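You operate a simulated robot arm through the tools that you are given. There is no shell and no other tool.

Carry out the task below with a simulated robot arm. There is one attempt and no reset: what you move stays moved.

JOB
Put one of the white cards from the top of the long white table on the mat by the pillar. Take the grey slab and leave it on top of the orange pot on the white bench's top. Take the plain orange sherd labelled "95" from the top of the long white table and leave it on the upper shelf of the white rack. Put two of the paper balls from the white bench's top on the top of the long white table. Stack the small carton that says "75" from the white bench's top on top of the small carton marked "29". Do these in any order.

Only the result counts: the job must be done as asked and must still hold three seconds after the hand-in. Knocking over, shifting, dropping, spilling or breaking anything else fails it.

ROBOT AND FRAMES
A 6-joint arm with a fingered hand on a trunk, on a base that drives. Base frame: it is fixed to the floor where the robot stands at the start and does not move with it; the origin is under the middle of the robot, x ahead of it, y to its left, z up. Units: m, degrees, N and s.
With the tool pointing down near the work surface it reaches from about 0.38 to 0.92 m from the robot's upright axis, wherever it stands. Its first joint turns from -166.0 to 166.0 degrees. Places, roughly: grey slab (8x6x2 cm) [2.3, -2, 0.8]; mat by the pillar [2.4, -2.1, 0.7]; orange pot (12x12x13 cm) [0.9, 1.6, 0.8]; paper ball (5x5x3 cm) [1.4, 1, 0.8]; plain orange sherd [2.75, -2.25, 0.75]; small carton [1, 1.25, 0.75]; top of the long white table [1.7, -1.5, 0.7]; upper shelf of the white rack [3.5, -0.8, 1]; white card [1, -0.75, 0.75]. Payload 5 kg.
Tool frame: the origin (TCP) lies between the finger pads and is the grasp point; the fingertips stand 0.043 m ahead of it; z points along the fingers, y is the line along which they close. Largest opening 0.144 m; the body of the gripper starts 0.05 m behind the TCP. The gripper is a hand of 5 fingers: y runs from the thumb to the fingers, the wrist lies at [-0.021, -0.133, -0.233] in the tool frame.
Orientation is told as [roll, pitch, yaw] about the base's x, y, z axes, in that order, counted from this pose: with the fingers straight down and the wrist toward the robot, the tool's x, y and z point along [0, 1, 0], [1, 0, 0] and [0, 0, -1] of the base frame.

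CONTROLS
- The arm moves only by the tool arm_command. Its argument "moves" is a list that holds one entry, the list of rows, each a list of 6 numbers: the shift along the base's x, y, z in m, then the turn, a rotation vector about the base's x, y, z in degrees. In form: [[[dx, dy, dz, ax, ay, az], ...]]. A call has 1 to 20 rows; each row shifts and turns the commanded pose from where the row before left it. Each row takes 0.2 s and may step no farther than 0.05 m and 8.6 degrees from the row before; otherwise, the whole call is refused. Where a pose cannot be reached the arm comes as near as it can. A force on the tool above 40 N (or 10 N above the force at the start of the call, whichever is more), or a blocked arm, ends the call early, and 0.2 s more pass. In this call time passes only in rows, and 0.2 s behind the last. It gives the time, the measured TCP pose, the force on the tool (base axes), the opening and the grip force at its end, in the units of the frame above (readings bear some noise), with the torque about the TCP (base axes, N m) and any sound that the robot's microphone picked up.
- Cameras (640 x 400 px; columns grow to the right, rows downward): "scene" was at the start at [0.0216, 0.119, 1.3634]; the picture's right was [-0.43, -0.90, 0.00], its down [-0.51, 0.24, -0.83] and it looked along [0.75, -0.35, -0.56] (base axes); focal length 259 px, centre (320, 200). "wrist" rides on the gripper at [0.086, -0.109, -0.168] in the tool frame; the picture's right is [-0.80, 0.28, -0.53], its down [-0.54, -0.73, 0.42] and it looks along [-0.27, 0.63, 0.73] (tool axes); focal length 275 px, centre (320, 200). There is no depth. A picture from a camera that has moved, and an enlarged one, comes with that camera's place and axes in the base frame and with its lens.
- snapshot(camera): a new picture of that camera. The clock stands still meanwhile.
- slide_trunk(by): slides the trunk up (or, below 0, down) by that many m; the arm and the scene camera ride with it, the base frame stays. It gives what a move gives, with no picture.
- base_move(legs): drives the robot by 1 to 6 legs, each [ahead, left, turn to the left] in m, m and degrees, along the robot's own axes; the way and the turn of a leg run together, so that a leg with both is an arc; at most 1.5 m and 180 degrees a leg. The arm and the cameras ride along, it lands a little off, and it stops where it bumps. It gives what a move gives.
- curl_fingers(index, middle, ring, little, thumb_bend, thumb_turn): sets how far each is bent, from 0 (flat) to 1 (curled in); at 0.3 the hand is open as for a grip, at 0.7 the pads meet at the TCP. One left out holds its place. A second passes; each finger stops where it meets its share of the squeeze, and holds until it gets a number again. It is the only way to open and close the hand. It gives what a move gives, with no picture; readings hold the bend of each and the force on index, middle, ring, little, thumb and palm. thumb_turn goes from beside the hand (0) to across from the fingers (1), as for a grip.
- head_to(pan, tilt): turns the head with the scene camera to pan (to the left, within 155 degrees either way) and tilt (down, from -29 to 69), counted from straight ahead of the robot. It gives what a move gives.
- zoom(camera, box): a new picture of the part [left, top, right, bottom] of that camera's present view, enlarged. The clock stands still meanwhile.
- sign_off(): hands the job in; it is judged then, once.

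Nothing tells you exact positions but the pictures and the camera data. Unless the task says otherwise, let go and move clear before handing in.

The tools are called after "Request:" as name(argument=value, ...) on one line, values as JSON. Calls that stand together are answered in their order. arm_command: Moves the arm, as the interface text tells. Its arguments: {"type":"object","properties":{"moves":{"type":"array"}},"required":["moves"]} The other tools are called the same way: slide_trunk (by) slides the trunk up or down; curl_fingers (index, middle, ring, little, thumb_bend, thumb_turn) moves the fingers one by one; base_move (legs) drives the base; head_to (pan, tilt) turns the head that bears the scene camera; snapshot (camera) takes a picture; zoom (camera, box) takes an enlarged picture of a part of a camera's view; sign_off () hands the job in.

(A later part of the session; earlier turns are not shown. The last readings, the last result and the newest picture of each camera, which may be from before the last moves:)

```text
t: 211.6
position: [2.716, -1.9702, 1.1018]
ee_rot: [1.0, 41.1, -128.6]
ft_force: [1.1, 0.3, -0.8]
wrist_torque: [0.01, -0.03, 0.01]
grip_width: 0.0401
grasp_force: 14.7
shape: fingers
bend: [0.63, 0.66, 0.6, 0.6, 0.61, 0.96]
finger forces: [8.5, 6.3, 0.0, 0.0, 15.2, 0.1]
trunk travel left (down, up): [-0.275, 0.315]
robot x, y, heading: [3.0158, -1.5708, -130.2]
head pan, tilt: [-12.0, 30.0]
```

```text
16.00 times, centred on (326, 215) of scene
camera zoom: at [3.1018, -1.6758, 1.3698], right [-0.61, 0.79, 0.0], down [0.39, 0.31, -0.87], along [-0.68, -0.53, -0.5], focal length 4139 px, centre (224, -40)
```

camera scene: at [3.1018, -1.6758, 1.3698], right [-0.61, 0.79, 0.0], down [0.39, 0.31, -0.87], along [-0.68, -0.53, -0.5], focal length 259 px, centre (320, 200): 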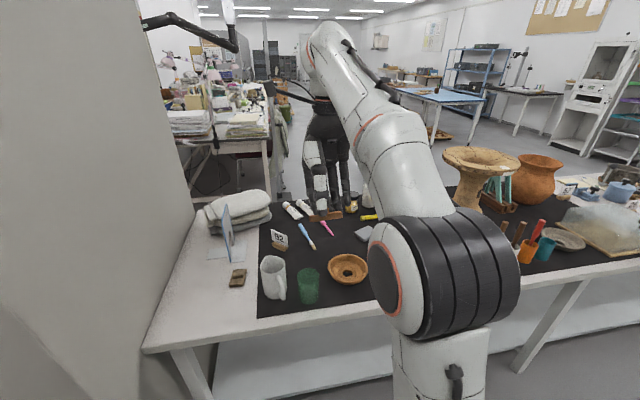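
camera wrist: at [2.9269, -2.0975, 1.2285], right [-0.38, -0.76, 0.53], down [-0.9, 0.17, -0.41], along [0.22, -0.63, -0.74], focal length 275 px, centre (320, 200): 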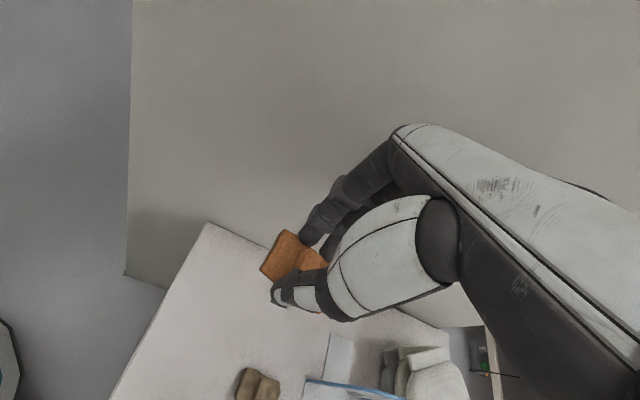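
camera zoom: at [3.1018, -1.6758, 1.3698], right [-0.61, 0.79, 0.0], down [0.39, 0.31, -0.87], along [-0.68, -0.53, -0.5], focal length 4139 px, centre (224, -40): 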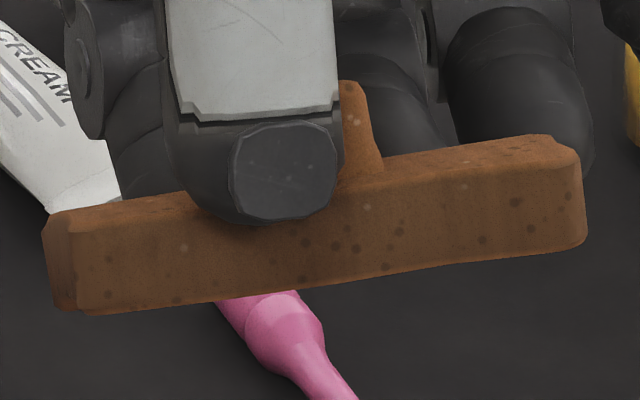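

Nearly edge-on now; tilting another 25° to see the underside.

Request:
arm_command(moves=[[[0, 0, 0.02, 6.11, -5.16, 0], [0, 0, 0.02, 6.11, -5.16, 0], [0, 0, 0.02, 6.11, -5.16, 0], [0, 0, 0, 3, -2.5, 0], [0, 0, 0, 0, 0, 0]]])

Request:
snapshot(camera="scene")

Request:
zoom(camera="scene", box=[286, 170, 366, 220])

```text
t: 212.8
position: [2.7584, -1.9219, 0.9995]
ee_rot: [2.8, 68.9, -127.0]
ft_force: [0.3, -0.9, -1.0]
wrist_torque: [0.0, 0.04, 0.03]
grip_width: 0.0398
grasp_force: 15.4
shape: fingers
bend: [0.63, 0.66, 0.6, 0.6, 0.61, 0.96]
finger forces: [8.5, 6.4, 0.0, 0.0, 15.4, 0.0]
out of reach, approached as far as the arm can: row 1, 2, 3, 4
trunk travel left (down, up): [-0.275, 0.315]
robot x, y, heading: [3.0134, -1.5684, -130.3]
head pan, tilt: [-12.0, 30.0]
```

```text
taken
camera scene: at [3.1017, -1.6759, 1.3697], right [-0.61, 0.79, 0.0], down [0.39, 0.31, -0.87], along [-0.68, -0.53, -0.5], focal length 259 px, centre (320, 200)
```

scene: 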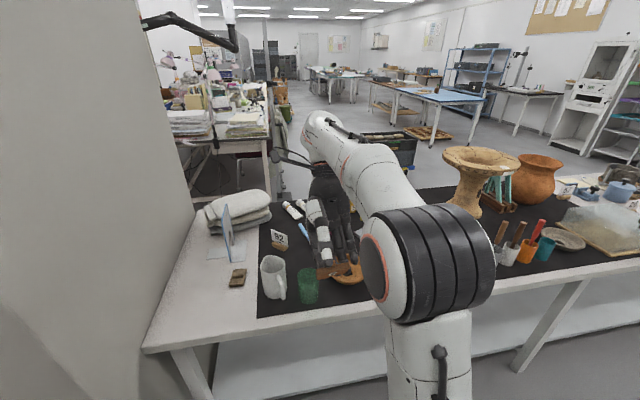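

```text
8.00 times, centred on (326, 195) of scene
camera zoom: at [3.1017, -1.6759, 1.3697], right [-0.61, 0.79, 0.0], down [0.39, 0.31, -0.87], along [-0.68, -0.53, -0.5], focal length 2069 px, centre (272, 240)
```

zoom: 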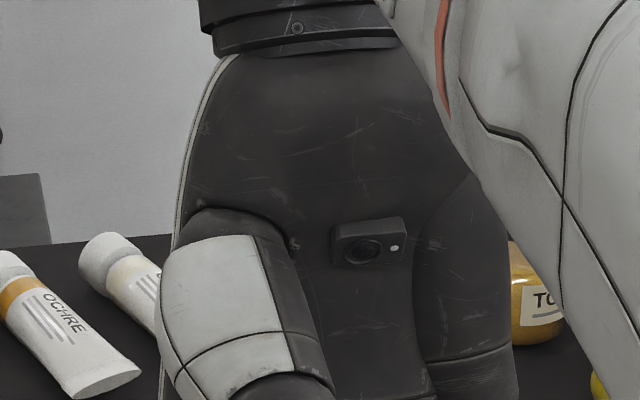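

The hand is tilted further; zooming where the sherd is now.

Request:
zoom(camera="scene", box=[300, 250, 364, 290])

```text
10.00 times, centred on (332, 270) of scene
camera zoom: at [3.1017, -1.6759, 1.3697], right [-0.61, 0.79, 0.0], down [0.39, 0.31, -0.87], along [-0.68, -0.53, -0.5], focal length 2587 px, centre (200, -500)
```

zoom: 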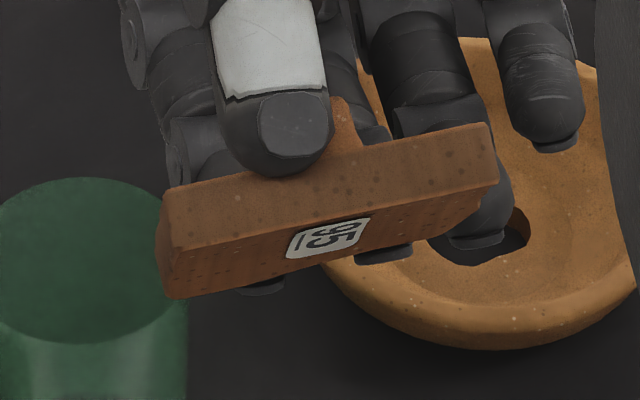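

The underside carries a label. Zooming in to read it properly with its underline.

Request:
zoom(camera="scene", box=[324, 268, 344, 280])

```text
16.00 times, centred on (334, 274) of scene
camera zoom: at [3.1017, -1.6759, 1.3697], right [-0.61, 0.79, 0.0], down [0.39, 0.31, -0.87], along [-0.68, -0.53, -0.5], focal length 4139 px, centre (96, -984)
```

zoom: 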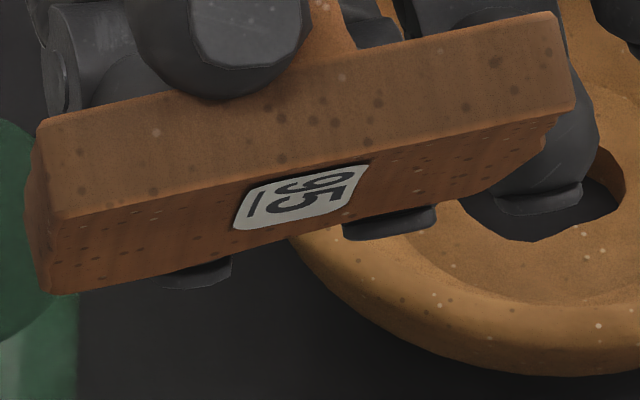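

Request:
zoom(camera="scene", box=[331, 269, 339, 275])

```text
16.00 times, centred on (335, 272) of scene
camera zoom: at [3.1017, -1.6759, 1.3697], right [-0.61, 0.79, 0.0], down [0.39, 0.31, -0.87], along [-0.68, -0.53, -0.5], focal length 4139 px, centre (80, -952)
```

zoom: 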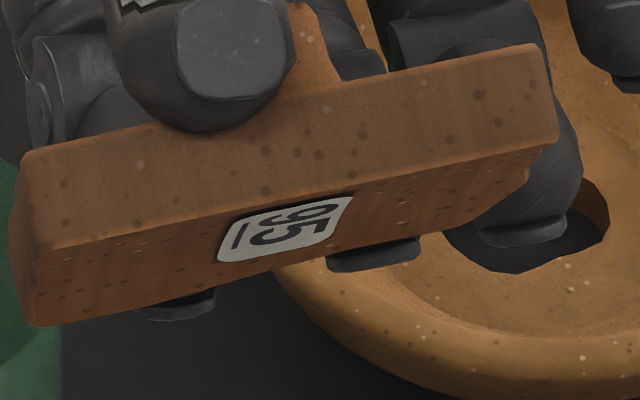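

The underlined label reads 95, so this is the right sherd. Un-tilting the hand back to vertical while rising a little.

Request:
arm_command(moves=[[[0, 0, 0.01, -6.5, 5.5, 0], [0, 0, 0.01, -6.5, 5.5, 0], [0, 0, 0.01, -6.5, 5.5, 0], [0, 0, 0.01, -6.5, 5.5, 0], [0, 0, 0.01, -6.5, 5.5, 0], [0, 0, 0.01, -6.5, 5.5, 0], [0, 0, 0.01, -6.5, 5.5, 0], [0, 0, 0.01, -6.1, 5.2, 0], [0, 0, 0, 0, 0, 0]]])

Request:
snapshot(camera="scene")

```text
t: 214.8
position: [2.7524, -1.9299, 1.0666]
ee_rot: [-0.3, 3.4, -129.3]
ft_force: [-0.4, 0.0, -1.3]
wrist_torque: [-0.01, 0.03, 0.01]
grip_width: 0.0398
grasp_force: 14.8
shape: fingers
bend: [0.63, 0.66, 0.6, 0.6, 0.61, 0.96]
finger forces: [8.1, 6.1, 0.0, 0.0, 15.6, 0.1]
trunk travel left (down, up): [-0.275, 0.315]
robot x, y, heading: [3.0154, -1.567, -130.0]
head pan, tilt: [-12.0, 30.0]
```

```text
taken
camera scene: at [3.1017, -1.6759, 1.3687], right [-0.61, 0.79, 0.0], down [0.39, 0.31, -0.87], along [-0.68, -0.53, -0.5], focal length 259 px, centre (320, 200)
```

scene: 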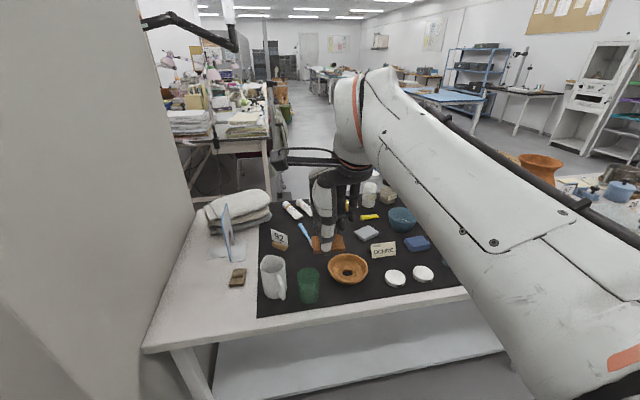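

Everything on the mat is undisturbed and the sherd is held. Now turning around to face the rack.

Request:
base_move(legs=[[-0.08, 0, 0], [0, 0, -179]])

Request:
head_to(pan=0, tilt=25)

Request:
snapshot(camera="scene")

```text
t: 223.2
position: [3.3223, -1.1394, 1.066]
ee_rot: [-0.3, 3.5, 51.5]
ft_force: [0.6, 0.4, 0.2]
wrist_torque: [-0.01, -0.01, 0.0]
grip_width: 0.0393
grasp_force: 13.9
shape: fingers
bend: [0.63, 0.66, 0.6, 0.6, 0.61, 0.96]
finger forces: [7.9, 5.8, 0.0, 0.0, 14.0, 0.0]
trunk travel left (down, up): [-0.275, 0.315]
robot x, y, heading: [3.0654, -1.5052, 50.3]
head pan, tilt: [-12.0, 30.0]
```

```text
t: 223.9
position: [3.3221, -1.1393, 1.0649]
ee_rot: [-0.2, 3.9, 51.6]
ft_force: [-0.6, -0.4, -0.4]
wrist_torque: [0.0, 0.02, -0.02]
grip_width: 0.0396
grasp_force: 14.2
shape: fingers
bend: [0.63, 0.66, 0.6, 0.6, 0.61, 0.96]
finger forces: [7.9, 6.0, 0.0, 0.0, 14.0, 0.0]
trunk travel left (down, up): [-0.275, 0.315]
robot x, y, heading: [3.0705, -1.5064, 50.8]
head pan, tilt: [0.0, 25.0]
```

```text
taken
camera scene: at [2.9675, -1.3803, 1.3778], right [0.77, -0.64, 0.0], down [-0.27, -0.33, -0.91], along [0.58, 0.7, -0.42], focal length 259 px, centre (320, 200)
```

scene: 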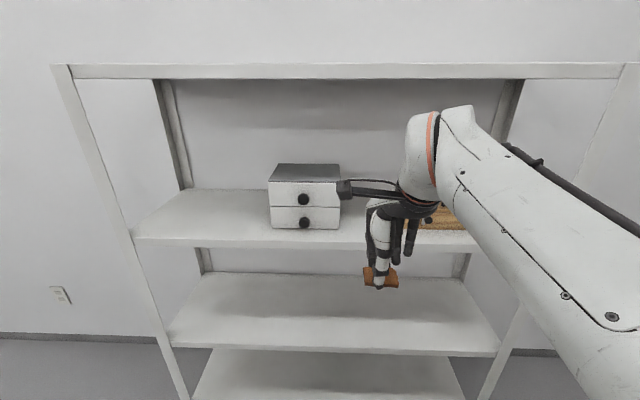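

The rack's upper shelf (z≈0.97, front edge about 0.6 m ahead of the camera) has free space on its left half. I'll shift left 0.4 m and forward 0.1 m.

Request:
base_move(legs=[[0, 0.4, 0], [0.1, 0, -1]])

Request:
snapshot(camera="scene")

Request:
snapshot(camera="wrist")

```text
t: 227.1
position: [3.09, -0.8142, 1.0643]
ee_rot: [-0.3, 3.8, 50.4]
ft_force: [0.4, -1.1, 0.3]
wrist_torque: [0.03, -0.02, -0.02]
grip_width: 0.0395
grasp_force: 14.1
shape: fingers
bend: [0.63, 0.66, 0.6, 0.6, 0.61, 0.96]
finger forces: [8.0, 5.9, 0.1, 0.0, 14.2, 0.1]
trunk travel left (down, up): [-0.275, 0.315]
robot x, y, heading: [2.8246, -1.1805, 49.3]
head pan, tilt: [0.0, 25.0]
```

```text
taken
camera scene: at [2.7302, -1.0502, 1.3777], right [0.76, -0.65, 0.0], down [-0.27, -0.32, -0.91], along [0.59, 0.69, -0.42], focal length 259 px, centre (320, 200)
```

scene: 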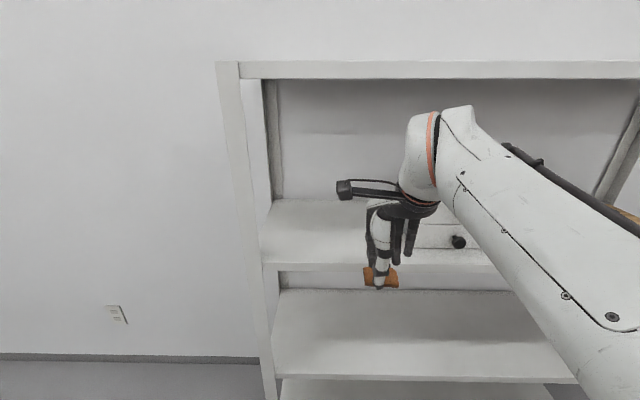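

```text
taken
camera wrist: at [2.9598, -0.8353, 1.2386], right [0.81, -0.26, 0.52], down [-0.06, -0.93, -0.37], along [0.58, 0.27, -0.77], focal length 275 px, centre (320, 200)
```

wrist: 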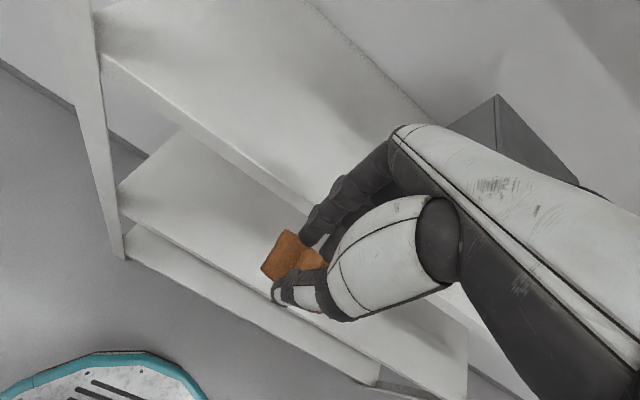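

Both cameras agree the upper shelf is at z≈0.974 with its front edge at the expected place. I'll level the hand, lower to z≈1.05 and slide the sherd in over the free left part of the shelf.

Request:
arm_command(moves=[[[0, 0, -0.01, 2.88, -2.48, 0], [0.0178, 0.0352, 0, 0, 0, 0], [0.0178, 0.0352, 0, 0, 0, 0], [0, 0, 0, 0, 0, 0]]])

Request:
snapshot(camera="scene")

Request:
snapshot(camera="wrist")

```text
t: 228.1
position: [3.1253, -0.7441, 1.0541]
ee_rot: [-0.4, 0.0, 50.5]
ft_force: [0.1, -0.2, -1.9]
wrist_torque: [-0.01, -0.01, -0.01]
grip_width: 0.0394
grasp_force: 14.3
shape: fingers
bend: [0.63, 0.66, 0.6, 0.6, 0.61, 0.96]
finger forces: [7.9, 5.9, 0.1, 0.1, 14.1, 0.0]
trunk travel left (down, up): [-0.275, 0.315]
robot x, y, heading: [2.8283, -1.1785, 49.1]
head pan, tilt: [0.0, 25.0]
```

```text
taken
camera scene: at [2.7304, -1.0499, 1.3779], right [0.76, -0.65, 0.0], down [-0.28, -0.32, -0.91], along [0.59, 0.69, -0.42], focal length 259 px, centre (320, 200)
```

scene: 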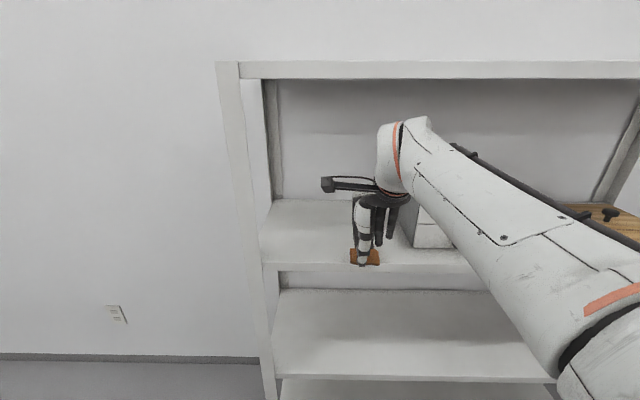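

```text
taken
camera wrist: at [2.9884, -0.7724, 1.2211], right [0.79, -0.29, 0.54], down [-0.04, -0.91, -0.42], along [0.61, 0.31, -0.73], focal length 275 px, centre (320, 200)
```

wrist: 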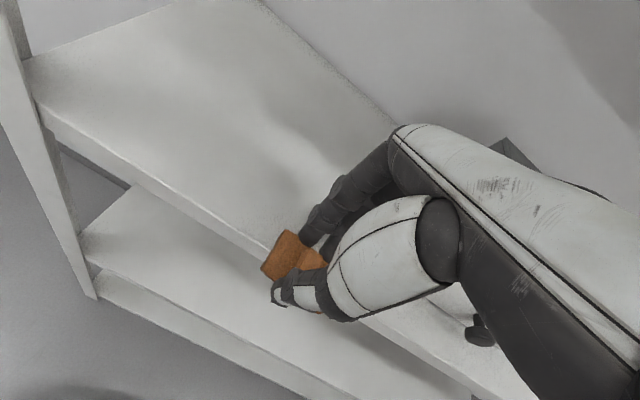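

Clear so far. Continuing inward over the shelf.

Request:
arm_command(moves=[[[0.0178, 0.0352, 0, 0, 0, 0], [0.0178, 0.0352, 0, 0, 0, 0], [0.0178, 0.0352, 0, 0, 0, 0], [0.0178, 0.0352, 0, 0, 0, 0], [0, 0, -0.01, 0, 0, 0], [0, 0, 0, 0, 0, 0]]])

Request:
snapshot(camera="scene")

Request:
snapshot(camera="wrist")

```text
t: 229.5
position: [3.2001, -0.6046, 1.0444]
ee_rot: [-0.3, 0.1, 50.4]
ft_force: [-0.2, 0.2, -0.7]
wrist_torque: [0.04, 0.0, 0.0]
grip_width: 0.0394
grasp_force: 13.7
shape: fingers
bend: [0.63, 0.66, 0.6, 0.6, 0.61, 0.96]
finger forces: [7.9, 5.9, 0.0, 0.1, 14.3, 0.0]
trunk travel left (down, up): [-0.275, 0.315]
robot x, y, heading: [2.8299, -1.1769, 49.4]
head pan, tilt: [0.0, 25.0]
```

```text
taken
camera scene: at [2.7303, -1.0501, 1.3777], right [0.76, -0.65, 0.0], down [-0.27, -0.32, -0.91], along [0.59, 0.69, -0.42], focal length 259 px, centre (320, 200)
```

scene: 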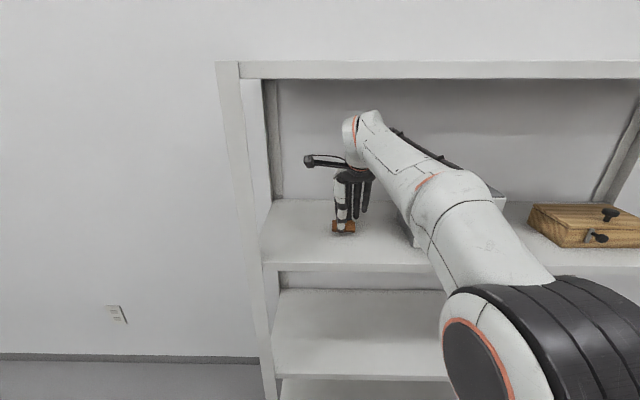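

```text
taken
camera wrist: at [3.0617, -0.6336, 1.2118], right [0.79, -0.29, 0.54], down [-0.04, -0.91, -0.42], along [0.61, 0.31, -0.73], focal length 275 px, centre (320, 200)
```

wrist: 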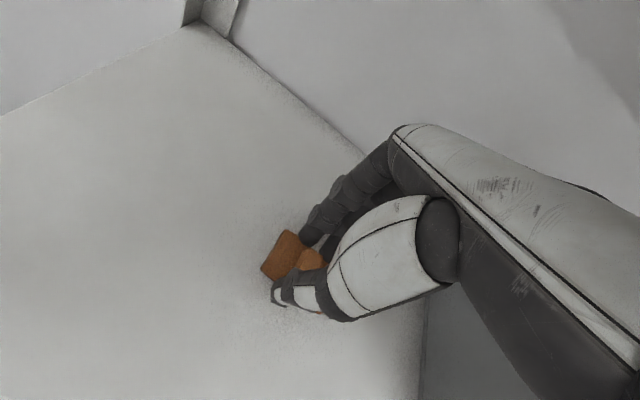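

The sherd is over the free shelf area. Lowering gently until it touches.

Request:
arm_command(moves=[[[0, 0, -0.004, 0, 0, 0], [0, 0, -0.004, 0, 0, 0], [0, 0, -0.003, 0, 0, 0], [0, 0, 0, 0, 0, 0]]])

Request:
zoom(camera="scene", box=[312, 200, 376, 240])

```text
t: 230.5
position: [3.197, -0.604, 1.0335]
ee_rot: [-0.4, -0.1, 50.5]
ft_force: [1.2, 0.0, 2.7]
wrist_torque: [-0.01, 0.06, -0.02]
grip_width: 0.0396
grasp_force: 14.6
shape: fingers
bend: [0.63, 0.66, 0.6, 0.6, 0.61, 0.96]
finger forces: [8.6, 6.0, 0.0, 0.0, 15.1, 0.0]
trunk travel left (down, up): [-0.275, 0.315]
robot x, y, heading: [2.8273, -1.177, 49.5]
head pan, tilt: [0.0, 25.0]
```

```text
10.00 times, centred on (344, 220) of scene
camera zoom: at [2.7304, -1.0502, 1.3778], right [0.76, -0.65, 0.0], down [-0.27, -0.32, -0.91], along [0.59, 0.69, -0.42], focal length 2587 px, centre (80, 0)
```

zoom: 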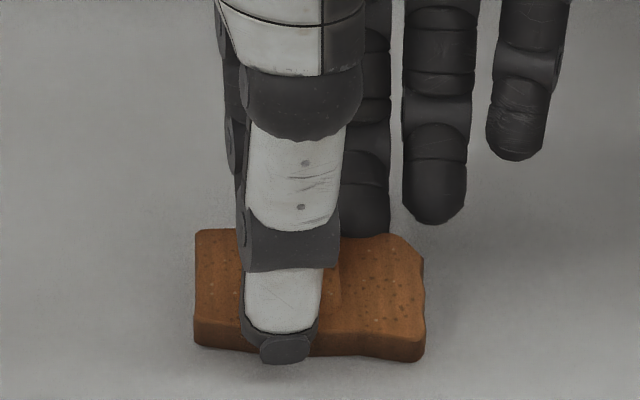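

Touching the shelf. Releasing in stages.

Request:
curl_fingers(index=0.57, middle=0.58, ring=0.5, little=0.5, thumb_bend=0.55)

Request:
curl_fingers(index=0.45, middle=0.45, ring=0.45, little=0.45, thumb_bend=0.45)

Request:
zoom(camera="scene", box=[312, 200, 376, 240])

```text
t: 231.5
position: [3.1976, -0.6051, 1.0336]
ee_rot: [-0.3, 0.0, 50.3]
ft_force: [0.0, -0.1, -0.4]
wrist_torque: [-0.02, -0.04, -0.01]
grip_width: 0.0585
grasp_force: 0.0
shape: fingers
bend: [0.56, 0.57, 0.5, 0.5, 0.55, 0.97]
finger forces: [0.1, 0.1, 0.0, 0.0, 0.0, 0.1]
trunk travel left (down, up): [-0.275, 0.315]
robot x, y, heading: [2.8281, -1.1786, 49.4]
head pan, tilt: [0.0, 25.0]
```

```text
t: 232.5
position: [3.1971, -0.6043, 1.0335]
ee_rot: [-0.4, 0.0, 50.3]
ft_force: [0.7, -0.2, 0.2]
wrist_torque: [-0.04, 0.01, 0.01]
grip_width: 0.0962
grasp_force: 0.1
shape: fingers
bend: [0.45, 0.45, 0.45, 0.45, 0.45, 0.97]
finger forces: [0.0, 0.0, 0.0, 0.0, 0.0, 0.1]
trunk travel left (down, up): [-0.275, 0.315]
robot x, y, heading: [2.8265, -1.1775, 49.6]
head pan, tilt: [0.0, 25.0]
```

```text
10.00 times, centred on (344, 220) of scene
camera zoom: at [2.7303, -1.05, 1.3777], right [0.76, -0.65, 0.0], down [-0.27, -0.32, -0.91], along [0.59, 0.69, -0.42], focal length 2587 px, centre (80, 0)
```

zoom: 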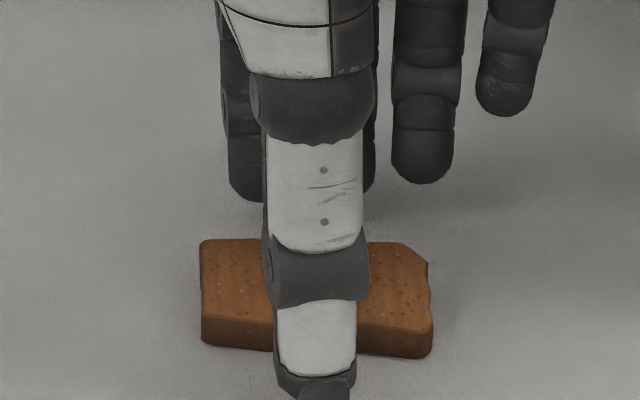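

The sherd rests on the upper shelf. The top bar is about 5 cm above my wrist, so I'll rise only 3 cm (fingers clear the lug) and back straight out.

Request:
arm_command(moves=[[[0, 0, 0.015, 0, 0, 0], [0, 0, 0.015, 0, 0, 0], [0, 0, 0, 0, 0, 0]]])

Request:
zoom(camera="scene", box=[290, 60, 450, 240])

```text
t: 233.3
position: [3.1967, -0.6035, 1.0625]
ee_rot: [-0.4, -0.1, 50.4]
ft_force: [0.1, -0.2, 0.1]
wrist_torque: [0.02, 0.03, -0.01]
grip_width: 0.0961
grasp_force: 0.1
shape: fingers
bend: [0.45, 0.45, 0.45, 0.45, 0.45, 0.97]
finger forces: [0.0, 0.1, 0.0, 0.1, 0.0, 0.0]
trunk travel left (down, up): [-0.275, 0.315]
robot x, y, heading: [2.8284, -1.1798, 49.2]
head pan, tilt: [0.0, 25.0]
```

```text
2.22 times, centred on (370, 150) of scene
camera zoom: at [2.7303, -1.0501, 1.3777], right [0.76, -0.65, 0.0], down [-0.27, -0.32, -0.91], along [0.59, 0.69, -0.42], focal length 575 px, centre (209, 311)
```

zoom: 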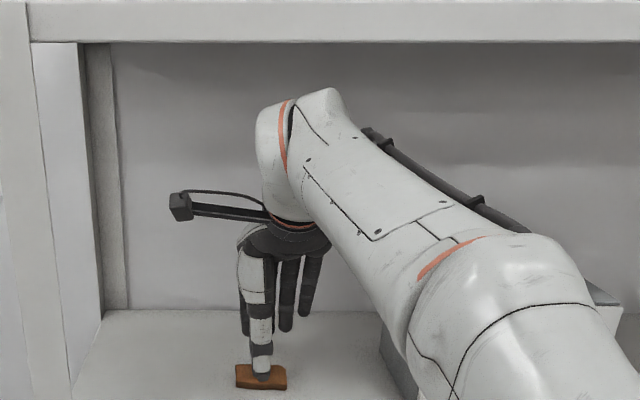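

Clear of the bar and the sherd. Backing straight out.

Request:
arm_command(moves=[[[-0.0163, -0.019, 0.003, 0, 0, 0], [-0.0261, -0.0303, 0.003, 0, 0, 0], [-0.0261, -0.0303, 0.0, 0, 0, 0], [-0.0261, -0.0303, 0, 0, 0, 0], [-0.0261, -0.0303, 0, 0, 0, 0], [-0.0261, -0.0303, 0, 0, 0, 0], [0, 0, 0, 0, 0, 0]]])

Request:
snapshot(camera="scene")

```text
t: 234.9
position: [3.0511, -0.7733, 1.0626]
ee_rot: [-0.7, 1.1, 50.2]
ft_force: [-0.4, 0.7, -0.4]
wrist_torque: [0.02, -0.01, 0.0]
grip_width: 0.0965
grasp_force: 0.0
shape: fingers
bend: [0.45, 0.45, 0.45, 0.45, 0.45, 0.97]
finger forces: [0.0, 0.1, 0.0, 0.0, 0.0, 0.0]
trunk travel left (down, up): [-0.275, 0.315]
robot x, y, heading: [2.8256, -1.1772, 49.3]
head pan, tilt: [0.0, 25.0]
```

```text
taken
camera scene: at [2.7302, -1.0502, 1.3809], right [0.76, -0.65, 0.0], down [-0.27, -0.32, -0.91], along [0.59, 0.69, -0.42], focal length 259 px, centre (320, 200)
```

scene: 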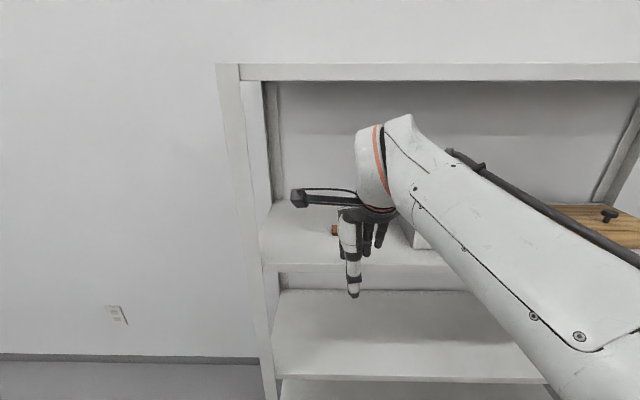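

The sherd stays on the shelf. Next the grey slab: backing off, turning to face the far mat.

Request:
base_move(legs=[[-0.12, 0, 0], [0, 0, 180], [0.04, 0.1, 0]])

Request:
head_to(pan=0, tilt=45)

Request:
snapshot(camera="scene")

Request:
snapshot(camera="wrist")

```text
t: 244.3
position: [2.5839, -1.7688, 1.061]
ee_rot: [-0.6, 1.2, -128.4]
ft_force: [-0.1, 0.5, -0.7]
wrist_torque: [-0.01, 0.01, -0.01]
grip_width: 0.0963
grasp_force: 0.0
shape: fingers
bend: [0.45, 0.45, 0.45, 0.45, 0.45, 0.97]
finger forces: [0.0, 0.1, 0.0, 0.0, 0.1, 0.1]
trunk travel left (down, up): [-0.275, 0.315]
robot x, y, heading: [2.8025, -1.3623, -129.3]
head pan, tilt: [0.0, 25.0]
```

```text
t: 245.2
position: [2.5857, -1.7706, 1.0564]
ee_rot: [-0.7, 1.5, -128.3]
ft_force: [0.8, 0.2, 0.4]
wrist_torque: [0.0, -0.03, 0.01]
grip_width: 0.0966
grasp_force: 0.1
shape: fingers
bend: [0.45, 0.45, 0.45, 0.45, 0.45, 0.97]
finger forces: [0.0, 0.0, 0.0, 0.0, 0.1, 0.0]
trunk travel left (down, up): [-0.275, 0.315]
robot x, y, heading: [2.7982, -1.3628, -129.5]
head pan, tilt: [0.0, 45.0]
```

```text
taken
camera scene: at [2.9091, -1.4754, 1.347], right [-0.77, 0.63, 0.0], down [0.45, 0.55, -0.71], along [-0.45, -0.55, -0.71], focal length 259 px, centre (320, 200)
```

scene: 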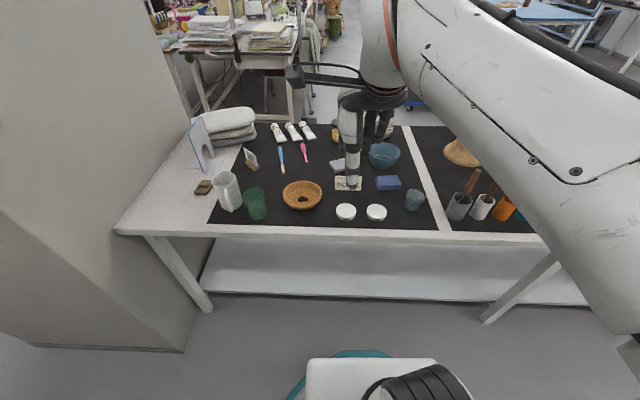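

```text
taken
camera wrist: at [2.7179, -1.7442, 1.2255], right [-0.8, 0.26, 0.54], down [0.03, 0.92, -0.4], along [-0.59, -0.3, -0.74], focal length 275 px, centre (320, 200)
```

wrist: 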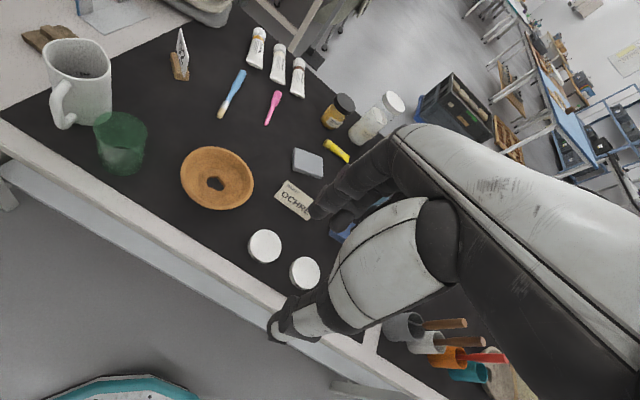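

All items are in place. The slab is about at (2.344, -2.034), turned roughly 27° from my heading. I'll pre-shape the hand (ring and little tucked), move above it and turn to match.

Request:
curl_fingers(index=0.48, middle=0.48, ring=0.78, little=0.82, thumb_bend=0.48)

Request:
arm_command(moves=[[[-0.0302, -0.0329, 0, 0, 0, 3.1], [-0.0302, -0.0329, 0, 0, 0, 3.1], [-0.0302, -0.0329, 0, 0, 0, 3.1], [-0.0302, -0.0329, 0, 0, 0, 3.1], [-0.0302, -0.0329, 0, 0, 0, 3.1], [-0.0302, -0.0329, 0, 0, 0, 3.1], [-0.0302, -0.0329, 0, 0, 0, 3.1], [-0.0302, -0.0329, 0, 0, 0, 3.1], [0, 0, -0.045, 0, 0, 0], [0, 0, -0.045, 0, 0, 0], [0, 0, -0.03, 0, 0, 0], [0, 0, 0, 0, 0, 0]]])

Request:
snapshot(camera="wrist")

Request:
zoom(camera="scene", box=[290, 110, 418, 190])

```text
t: 246.2
position: [2.5843, -1.771, 1.059]
ee_rot: [-0.8, 1.4, -128.4]
ft_force: [0.8, 0.4, 0.1]
wrist_torque: [0.01, -0.01, -0.01]
grip_width: 0.0867
grasp_force: 0.1
shape: fingers
bend: [0.48, 0.48, 0.78, 0.82, 0.48, 0.97]
finger forces: [0.1, 0.0, 0.0, 0.1, 0.0, 0.0]
trunk travel left (down, up): [-0.275, 0.315]
robot x, y, heading: [2.7994, -1.3635, -129.4]
head pan, tilt: [0.0, 45.0]
```

```text
t: 248.8
position: [2.3476, -2.0308, 0.9356]
ee_rot: [-0.7, 1.2, -103.5]
ft_force: [0.0, -0.3, -0.1]
wrist_torque: [0.01, 0.0, 0.02]
grip_width: 0.0856
grasp_force: 0.1
shape: fingers
bend: [0.48, 0.48, 0.78, 0.82, 0.48, 0.98]
finger forces: [0.0, 0.0, 0.0, 0.0, 0.1, 0.0]
out of reach, approached as far as the arm can: row 8
trunk travel left (down, up): [-0.275, 0.315]
robot x, y, heading: [2.7991, -1.3614, -129.3]
head pan, tilt: [0.0, 45.0]
```

```text
taken
camera wrist: at [2.4564, -1.9497, 1.1043], right [-0.84, -0.1, 0.54], down [-0.36, 0.84, -0.4], along [-0.41, -0.53, -0.74], focal length 275 px, centre (320, 200)
```

wrist: 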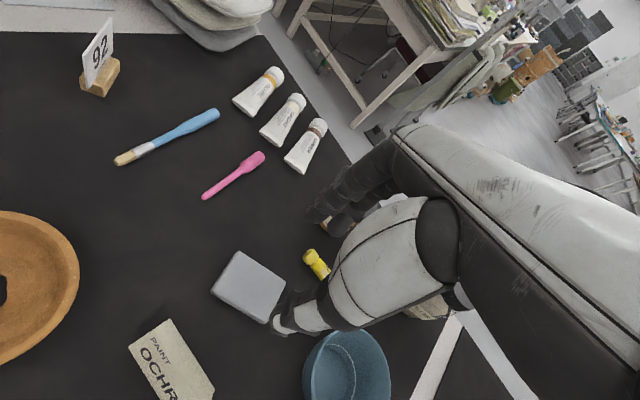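

```text
5.00 times, centred on (354, 150) of scene
camera zoom: at [2.9089, -1.4756, 1.3471], right [-0.77, 0.63, 0.0], down [0.45, 0.55, -0.71], along [-0.45, -0.55, -0.71], focal length 1293 px, centre (150, 450)
```

zoom: 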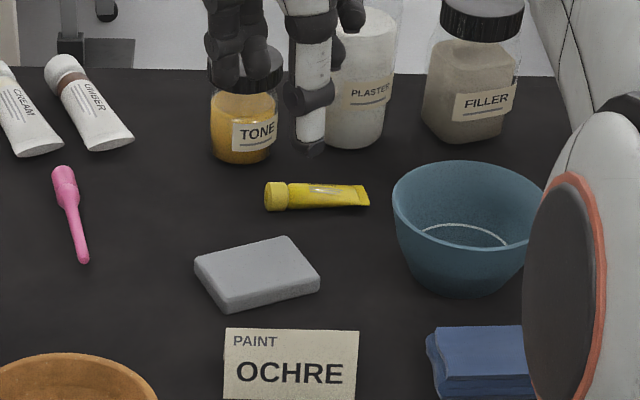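

The slab lies right under the grip point (both cameras agree within 5 mm) with the thumb side clear of the OCHRE card. Descending.

Request:
arm_command(moves=[[[0.001, 0.0005, -0.04, 0, 0, -1], [0, 0, -0.04, 0, 0, 0], [0, 0, -0.035, 0, 0, 0], [0, 0, 0, 0, 0, 0]]])

Request:
snapshot(camera="wrist")

Request:
zoom(camera="scene", box=[300, 130, 396, 190])

```text
t: 249.8
position: [2.3502, -2.0305, 0.8206]
ee_rot: [-0.7, 1.2, -104.6]
ft_force: [0.2, 0.0, 0.0]
wrist_torque: [0.03, 0.0, 0.0]
grip_width: 0.0857
grasp_force: 0.1
shape: fingers
bend: [0.48, 0.48, 0.78, 0.82, 0.48, 0.98]
finger forces: [0.0, 0.0, 0.1, 0.0, 0.1, 0.1]
trunk travel left (down, up): [-0.275, 0.315]
robot x, y, heading: [2.8027, -1.3594, -129.5]
head pan, tilt: [0.0, 45.0]
```

```text
taken
camera wrist: at [2.4598, -1.9512, 0.9897], right [-0.84, -0.09, 0.54], down [-0.35, 0.85, -0.4], along [-0.42, -0.52, -0.74], focal length 275 px, centre (320, 200)
```

wrist: 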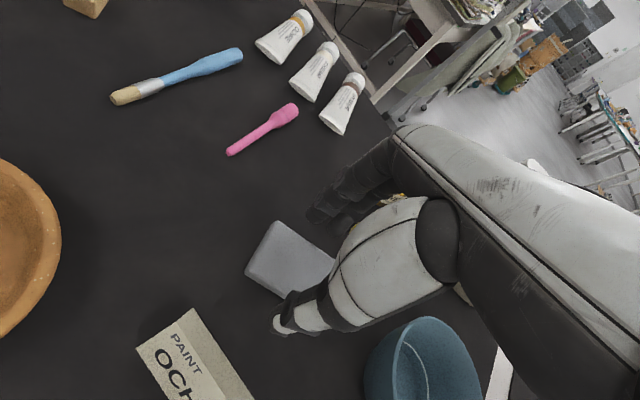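

```text
6.67 times, centred on (348, 160) of scene
camera zoom: at [2.9089, -1.4756, 1.3471], right [-0.77, 0.63, 0.0], down [0.45, 0.55, -0.71], along [-0.45, -0.55, -0.71], focal length 1724 px, centre (133, 467)
```

zoom: 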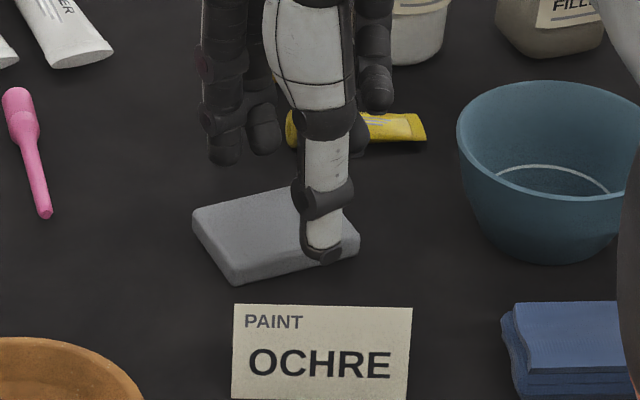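

The thumb gap is a bit larger than the finger gap; shifting 6 mm forward and descending to grasp height.

Request:
arm_command(moves=[[[-0.0015, -0.0058, 0, 0, 0, 0], [0, 0, -0.015, 0, 0, 0], [0, 0, -0.01, 0, 0, 0], [0, 0, -0.003, 0, 0, 0], [0, 0, 0, 0, 0, 0]]])

Request:
zoom(camera="scene", box=[300, 130, 396, 190])

Request:
snapshot(camera="wrist")

```text
t: 251.0
position: [2.3467, -2.0362, 0.7931]
ee_rot: [-0.7, 1.2, -104.5]
ft_force: [1.2, -0.5, 3.9]
wrist_torque: [-0.13, 0.05, 0.02]
grip_width: 0.0856
grasp_force: 0.9
shape: fingers
bend: [0.48, 0.48, 0.78, 0.82, 0.48, 0.98]
finger forces: [0.0, 2.3, 0.0, 0.0, 0.0, 0.0]
trunk travel left (down, up): [-0.275, 0.315]
robot x, y, heading: [2.7975, -1.3604, -129.2]
head pan, tilt: [0.0, 45.0]
```

```text
6.67 times, centred on (348, 160) of scene
camera zoom: at [2.9092, -1.4753, 1.3472], right [-0.77, 0.63, 0.0], down [0.45, 0.55, -0.71], along [-0.45, -0.55, -0.71], focal length 1724 px, centre (133, 467)
```

zoom: 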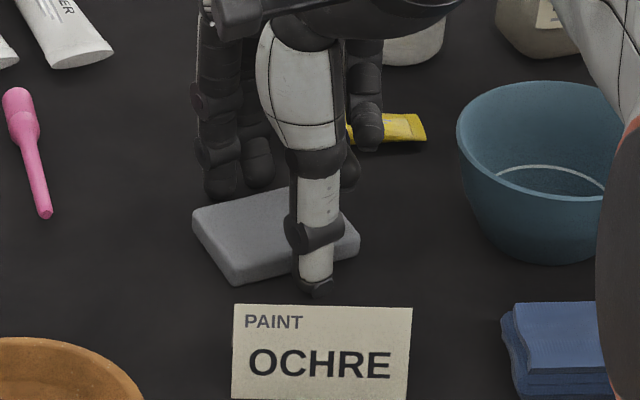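

```text
taken
camera wrist: at [2.4571, -1.9572, 0.9622], right [-0.84, -0.09, 0.54], down [-0.35, 0.85, -0.4], along [-0.42, -0.52, -0.74], focal length 275 px, centre (320, 200)
```

wrist: 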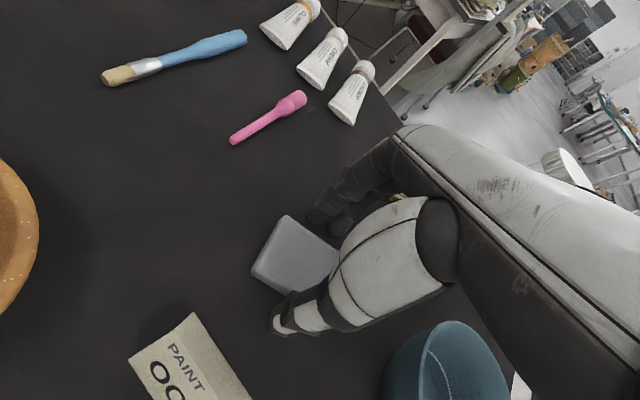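

The middle fingertip is just touching the mat. Raising 3 mm and closing on the slab.

Request:
arm_command(moves=[[[0, 0, 0.003, 0, 0, 0], [0, 0, 0, 0, 0, 0]]])

Request:
curl_fingers(index=0.7, middle=0.7, thumb_bend=0.7)

Request:
zoom(camera="scene", box=[300, 130, 396, 190])

Request:
snapshot(camera="wrist")

```text
t: 251.6
position: [2.3457, -2.0377, 0.7959]
ee_rot: [-0.6, 1.2, -104.6]
ft_force: [0.2, 0.3, -0.4]
wrist_torque: [-0.02, 0.0, -0.02]
grip_width: 0.0856
grasp_force: 0.0
shape: fingers
bend: [0.48, 0.48, 0.78, 0.82, 0.48, 0.98]
finger forces: [0.0, 0.0, 0.0, 0.1, 0.0, 0.0]
trunk travel left (down, up): [-0.275, 0.315]
robot x, y, heading: [2.8008, -1.3593, -129.7]
head pan, tilt: [0.0, 45.0]
```

```text
t: 252.6
position: [2.3452, -2.0352, 0.7954]
ee_rot: [-0.7, 1.2, -104.6]
ft_force: [-0.7, 0.8, 1.2]
wrist_torque: [0.12, 0.02, 0.04]
grip_width: 0.0609
grasp_force: 17.8
shape: fingers
bend: [0.56, 0.59, 0.78, 0.82, 0.56, 0.97]
finger forces: [9.6, 8.0, 0.1, 0.0, 17.7, 0.1]
trunk travel left (down, up): [-0.275, 0.315]
robot x, y, heading: [2.7984, -1.3579, -129.2]
head pan, tilt: [0.0, 45.0]
```

```text
6.67 times, centred on (348, 160) of scene
camera zoom: at [2.909, -1.4753, 1.3472], right [-0.77, 0.63, 0.0], down [0.45, 0.55, -0.71], along [-0.45, -0.55, -0.71], focal length 1724 px, centre (133, 467)
```

zoom: 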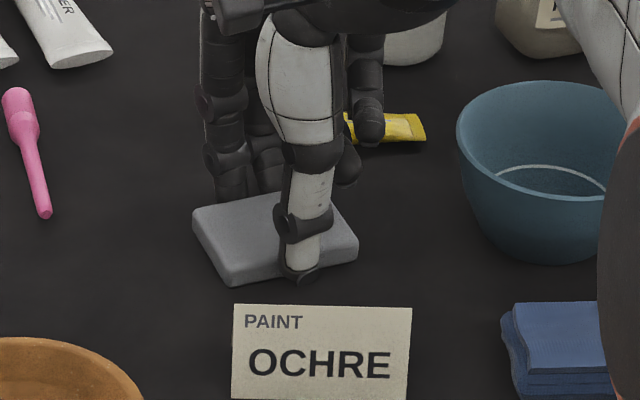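

```text
taken
camera wrist: at [2.4565, -1.957, 0.965], right [-0.84, -0.09, 0.54], down [-0.35, 0.85, -0.4], along [-0.42, -0.52, -0.74], focal length 275 px, centre (320, 200)
```

wrist: 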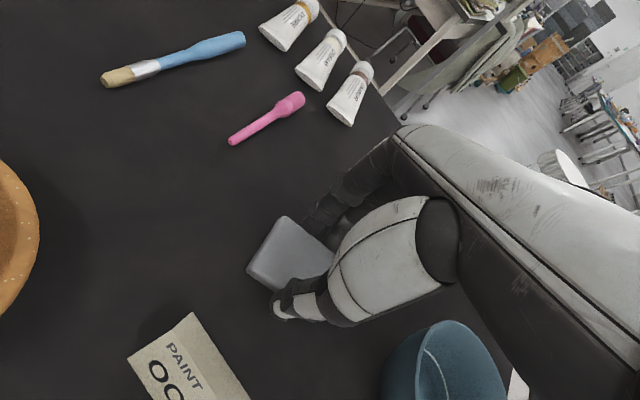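

Slab gripped (18 N at 6.1 cm). Lifting straight up.

Request:
arm_command(moves=[[[0, 0, 0.02, 0, 0, 0], [0, 0, 0.03, 0, 0, 0], [0, 0, 0.04, 0, 0, 0], [0, 0, 0.045, 0, 0, 0], [0, 0, 0.045, 0, 0, 0], [0, 0, 0.045, 0, 0, 0], [0, 0, 0, 0, 0, 0]]])

Request:
snapshot(camera="scene")

Request:
snapshot(camera="wrist")

```text
t: 254.2
position: [2.3463, -2.0349, 1.0219]
ee_rot: [-0.7, 1.2, -104.6]
ft_force: [0.1, 0.7, -0.3]
wrist_torque: [-0.04, -0.01, -0.01]
grip_width: 0.0609
grasp_force: 16.9
shape: fingers
bend: [0.56, 0.59, 0.78, 0.82, 0.57, 0.96]
finger forces: [9.8, 7.2, 0.0, 0.0, 16.1, 0.1]
trunk travel left (down, up): [-0.275, 0.315]
robot x, y, heading: [2.7992, -1.3609, -129.1]
head pan, tilt: [0.0, 45.0]
```

```text
taken
camera scene: at [2.9091, -1.4754, 1.3471], right [-0.77, 0.63, 0.0], down [0.45, 0.55, -0.71], along [-0.45, -0.55, -0.71], focal length 259 px, centre (320, 200)
```

scene: 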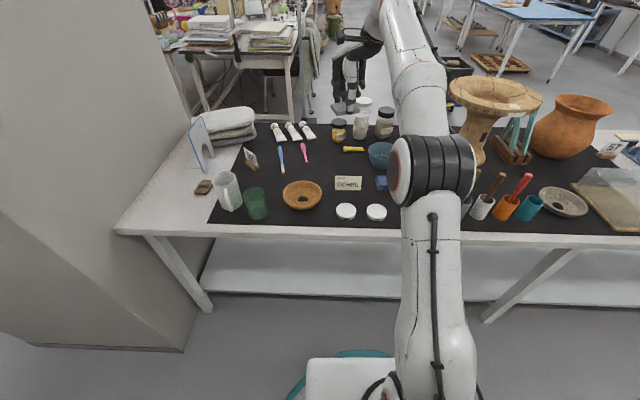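

```text
taken
camera wrist: at [2.4578, -1.9558, 1.1909], right [-0.84, -0.09, 0.54], down [-0.35, 0.85, -0.4], along [-0.42, -0.52, -0.74], focal length 275 px, centre (320, 200)
```

wrist: 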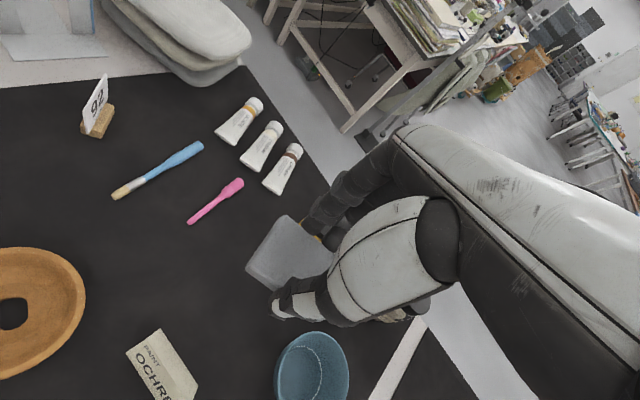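

The slab is up. Retracting it, then turning to drive back along the corridor to the bench.

Request:
arm_command(moves=[[[0.0261, 0.0319, 0.012, 0, 0, -3.1], [0.0261, 0.0319, 0.012, 0, 0, -3.1], [0.0261, 0.0319, 0.012, 0, 0, -3.1], [0.0261, 0.0319, 0.012, 0, 0, -3.1], [0.0261, 0.0319, 0.012, 0, 0, -3.1], [0.0261, 0.0319, 0.012, 0, 0, -3.1], [0.0261, 0.0319, 0.012, 0, 0, -3.1], [0.0261, 0.0319, 0.012, 0, 0, -3.1], [0, 0, 0, 0, 0, 0]]])

Request:
base_move(legs=[[-0.05, 0, 0], [0, 0, -90], [1.0, 0, 0]])

Request:
head_to(pan=0, tilt=25)

Request:
snapshot(camera="scene")

```text
t: 256.2
position: [2.5571, -1.7799, 1.1151]
ee_rot: [-0.7, 1.3, -129.3]
ft_force: [0.6, 0.8, -0.5]
wrist_torque: [-0.01, 0.05, 0.01]
grip_width: 0.0608
grasp_force: 17.0
shape: fingers
bend: [0.56, 0.59, 0.78, 0.82, 0.57, 0.96]
finger forces: [9.6, 7.3, 0.1, 0.1, 16.0, 0.0]
trunk travel left (down, up): [-0.275, 0.315]
robot x, y, heading: [2.7984, -1.3658, -129.3]
head pan, tilt: [0.0, 45.0]
```

```text
t: 265.6
position: [1.606, -0.4948, 1.1148]
ee_rot: [-0.6, 1.2, 143.2]
ft_force: [0.4, 0.1, -0.6]
wrist_torque: [0.0, -0.02, -0.04]
grip_width: 0.0606
grasp_force: 16.3
shape: fingers
bend: [0.56, 0.59, 0.78, 0.82, 0.57, 0.96]
finger forces: [9.4, 7.1, 0.1, 0.0, 15.7, 0.1]
trunk travel left (down, up): [-0.275, 0.315]
robot x, y, heading: [2.0336, -0.718, 143.0]
head pan, tilt: [0.0, 45.0]
```

```text
t: 266.4
position: [1.6066, -0.4952, 1.1152]
ee_rot: [-0.7, 1.2, 143.2]
ft_force: [0.2, 0.4, -0.6]
wrist_torque: [-0.01, 0.02, 0.04]
grip_width: 0.0608
grasp_force: 15.8
shape: fingers
bend: [0.56, 0.59, 0.78, 0.82, 0.57, 0.96]
finger forces: [9.4, 7.0, 0.0, 0.0, 15.9, 0.0]
trunk travel left (down, up): [-0.275, 0.315]
robot x, y, heading: [2.0371, -0.7233, 143.4]
head pan, tilt: [0.0, 25.0]
```

```text
taken
camera scene: at [1.9188, -0.8261, 1.3776], right [0.6, 0.8, 0.0], down [0.34, -0.25, -0.91], along [-0.73, 0.54, -0.42], focal length 259 px, centre (320, 200)
```

scene: 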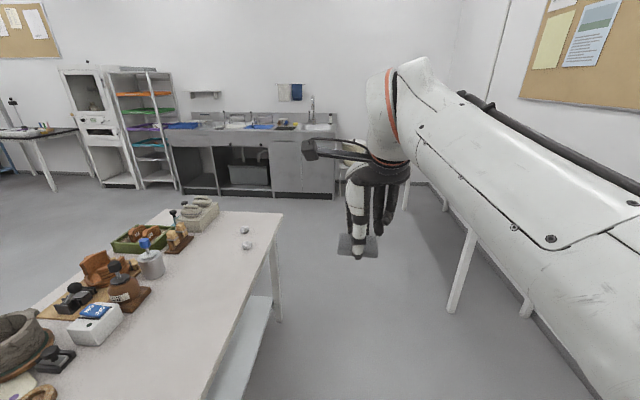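

The two balls are on the table and the corridor ahead is clear. Correcting heading and driving to the bench's left part.

Request:
base_move(legs=[[0, 0, -6], [1.2, 0, 0], [1.0, 0, 0]])

Request:
snapshot(camera="scene")

```text
t: 277.7
position: [0.0184, 1.0062, 1.1155]
ee_rot: [-0.8, 1.2, 138.2]
ft_force: [-0.5, 0.2, -0.8]
wrist_torque: [0.02, 0.03, 0.03]
grip_width: 0.0607
grasp_force: 16.3
shape: fingers
bend: [0.56, 0.59, 0.78, 0.82, 0.57, 0.96]
finger forces: [9.4, 7.1, 0.0, 0.0, 15.7, 0.1]
trunk travel left (down, up): [-0.275, 0.315]
robot x, y, heading: [0.4265, 0.7395, 138.3]
head pan, tilt: [0.0, 25.0]
```

```text
taken
camera scene: at [0.3005, 0.6484, 1.3777], right [0.67, 0.75, 0.0], down [0.31, -0.28, -0.91], along [-0.68, 0.6, -0.42], focal length 259 px, centre (320, 200)
```

scene: 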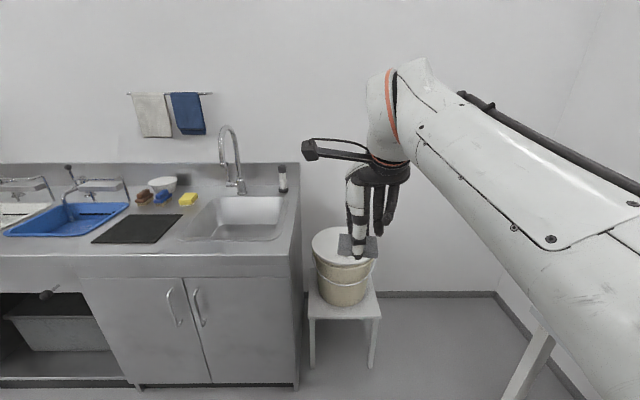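

Turning right to face the bench and closing in.

Request:
base_move(legs=[[0, 0, -89.5], [0.15, 0.02, 0]])

Request:
head_to(pan=0, tilt=45)

Request:
snapshot(camera="scene")

Request:
snapshot(camera="wrist")

```text
t: 282.9
position: [0.7608, 1.2862, 1.1149]
ee_rot: [-0.7, 1.3, 49.8]
ft_force: [-0.2, -0.4, -1.1]
wrist_torque: [0.02, -0.02, -0.01]
grip_width: 0.0602
grasp_force: 15.7
shape: fingers
bend: [0.56, 0.59, 0.78, 0.82, 0.57, 0.96]
finger forces: [9.2, 7.1, 0.2, 0.0, 15.6, 0.0]
trunk travel left (down, up): [-0.275, 0.315]
robot x, y, heading: [0.5097, 0.8693, 49.9]
head pan, tilt: [0.0, 25.0]
```

```text
t: 283.7
position: [0.7621, 1.2855, 1.1154]
ee_rot: [-0.7, 1.1, 49.8]
ft_force: [-0.3, 0.1, -2.0]
wrist_torque: [0.04, 0.0, 0.01]
grip_width: 0.06
grasp_force: 15.8
shape: fingers
bend: [0.56, 0.59, 0.78, 0.82, 0.57, 0.96]
finger forces: [9.1, 7.1, 0.0, 0.0, 15.6, 0.0]
trunk travel left (down, up): [-0.275, 0.315]
robot x, y, heading: [0.5116, 0.8698, 50.0]
head pan, tilt: [0.0, 45.0]
```

```text
taken
camera scene: at [0.406, 0.9885, 1.3472], right [0.76, -0.65, 0.0], down [-0.46, -0.54, -0.71], along [0.46, 0.54, -0.71], focal length 259 px, centre (320, 200)
```

scene: 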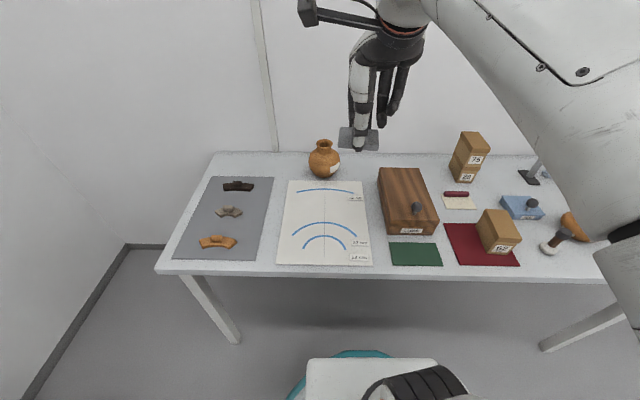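

```text
taken
camera wrist: at [0.6251, 1.262, 1.2839], right [0.79, -0.28, 0.54], down [-0.06, -0.91, -0.4], along [0.61, 0.29, -0.74], focal length 275 px, centre (320, 200)
```

wrist: 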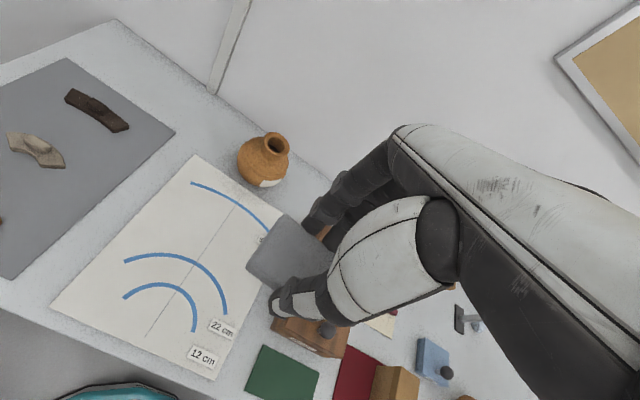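

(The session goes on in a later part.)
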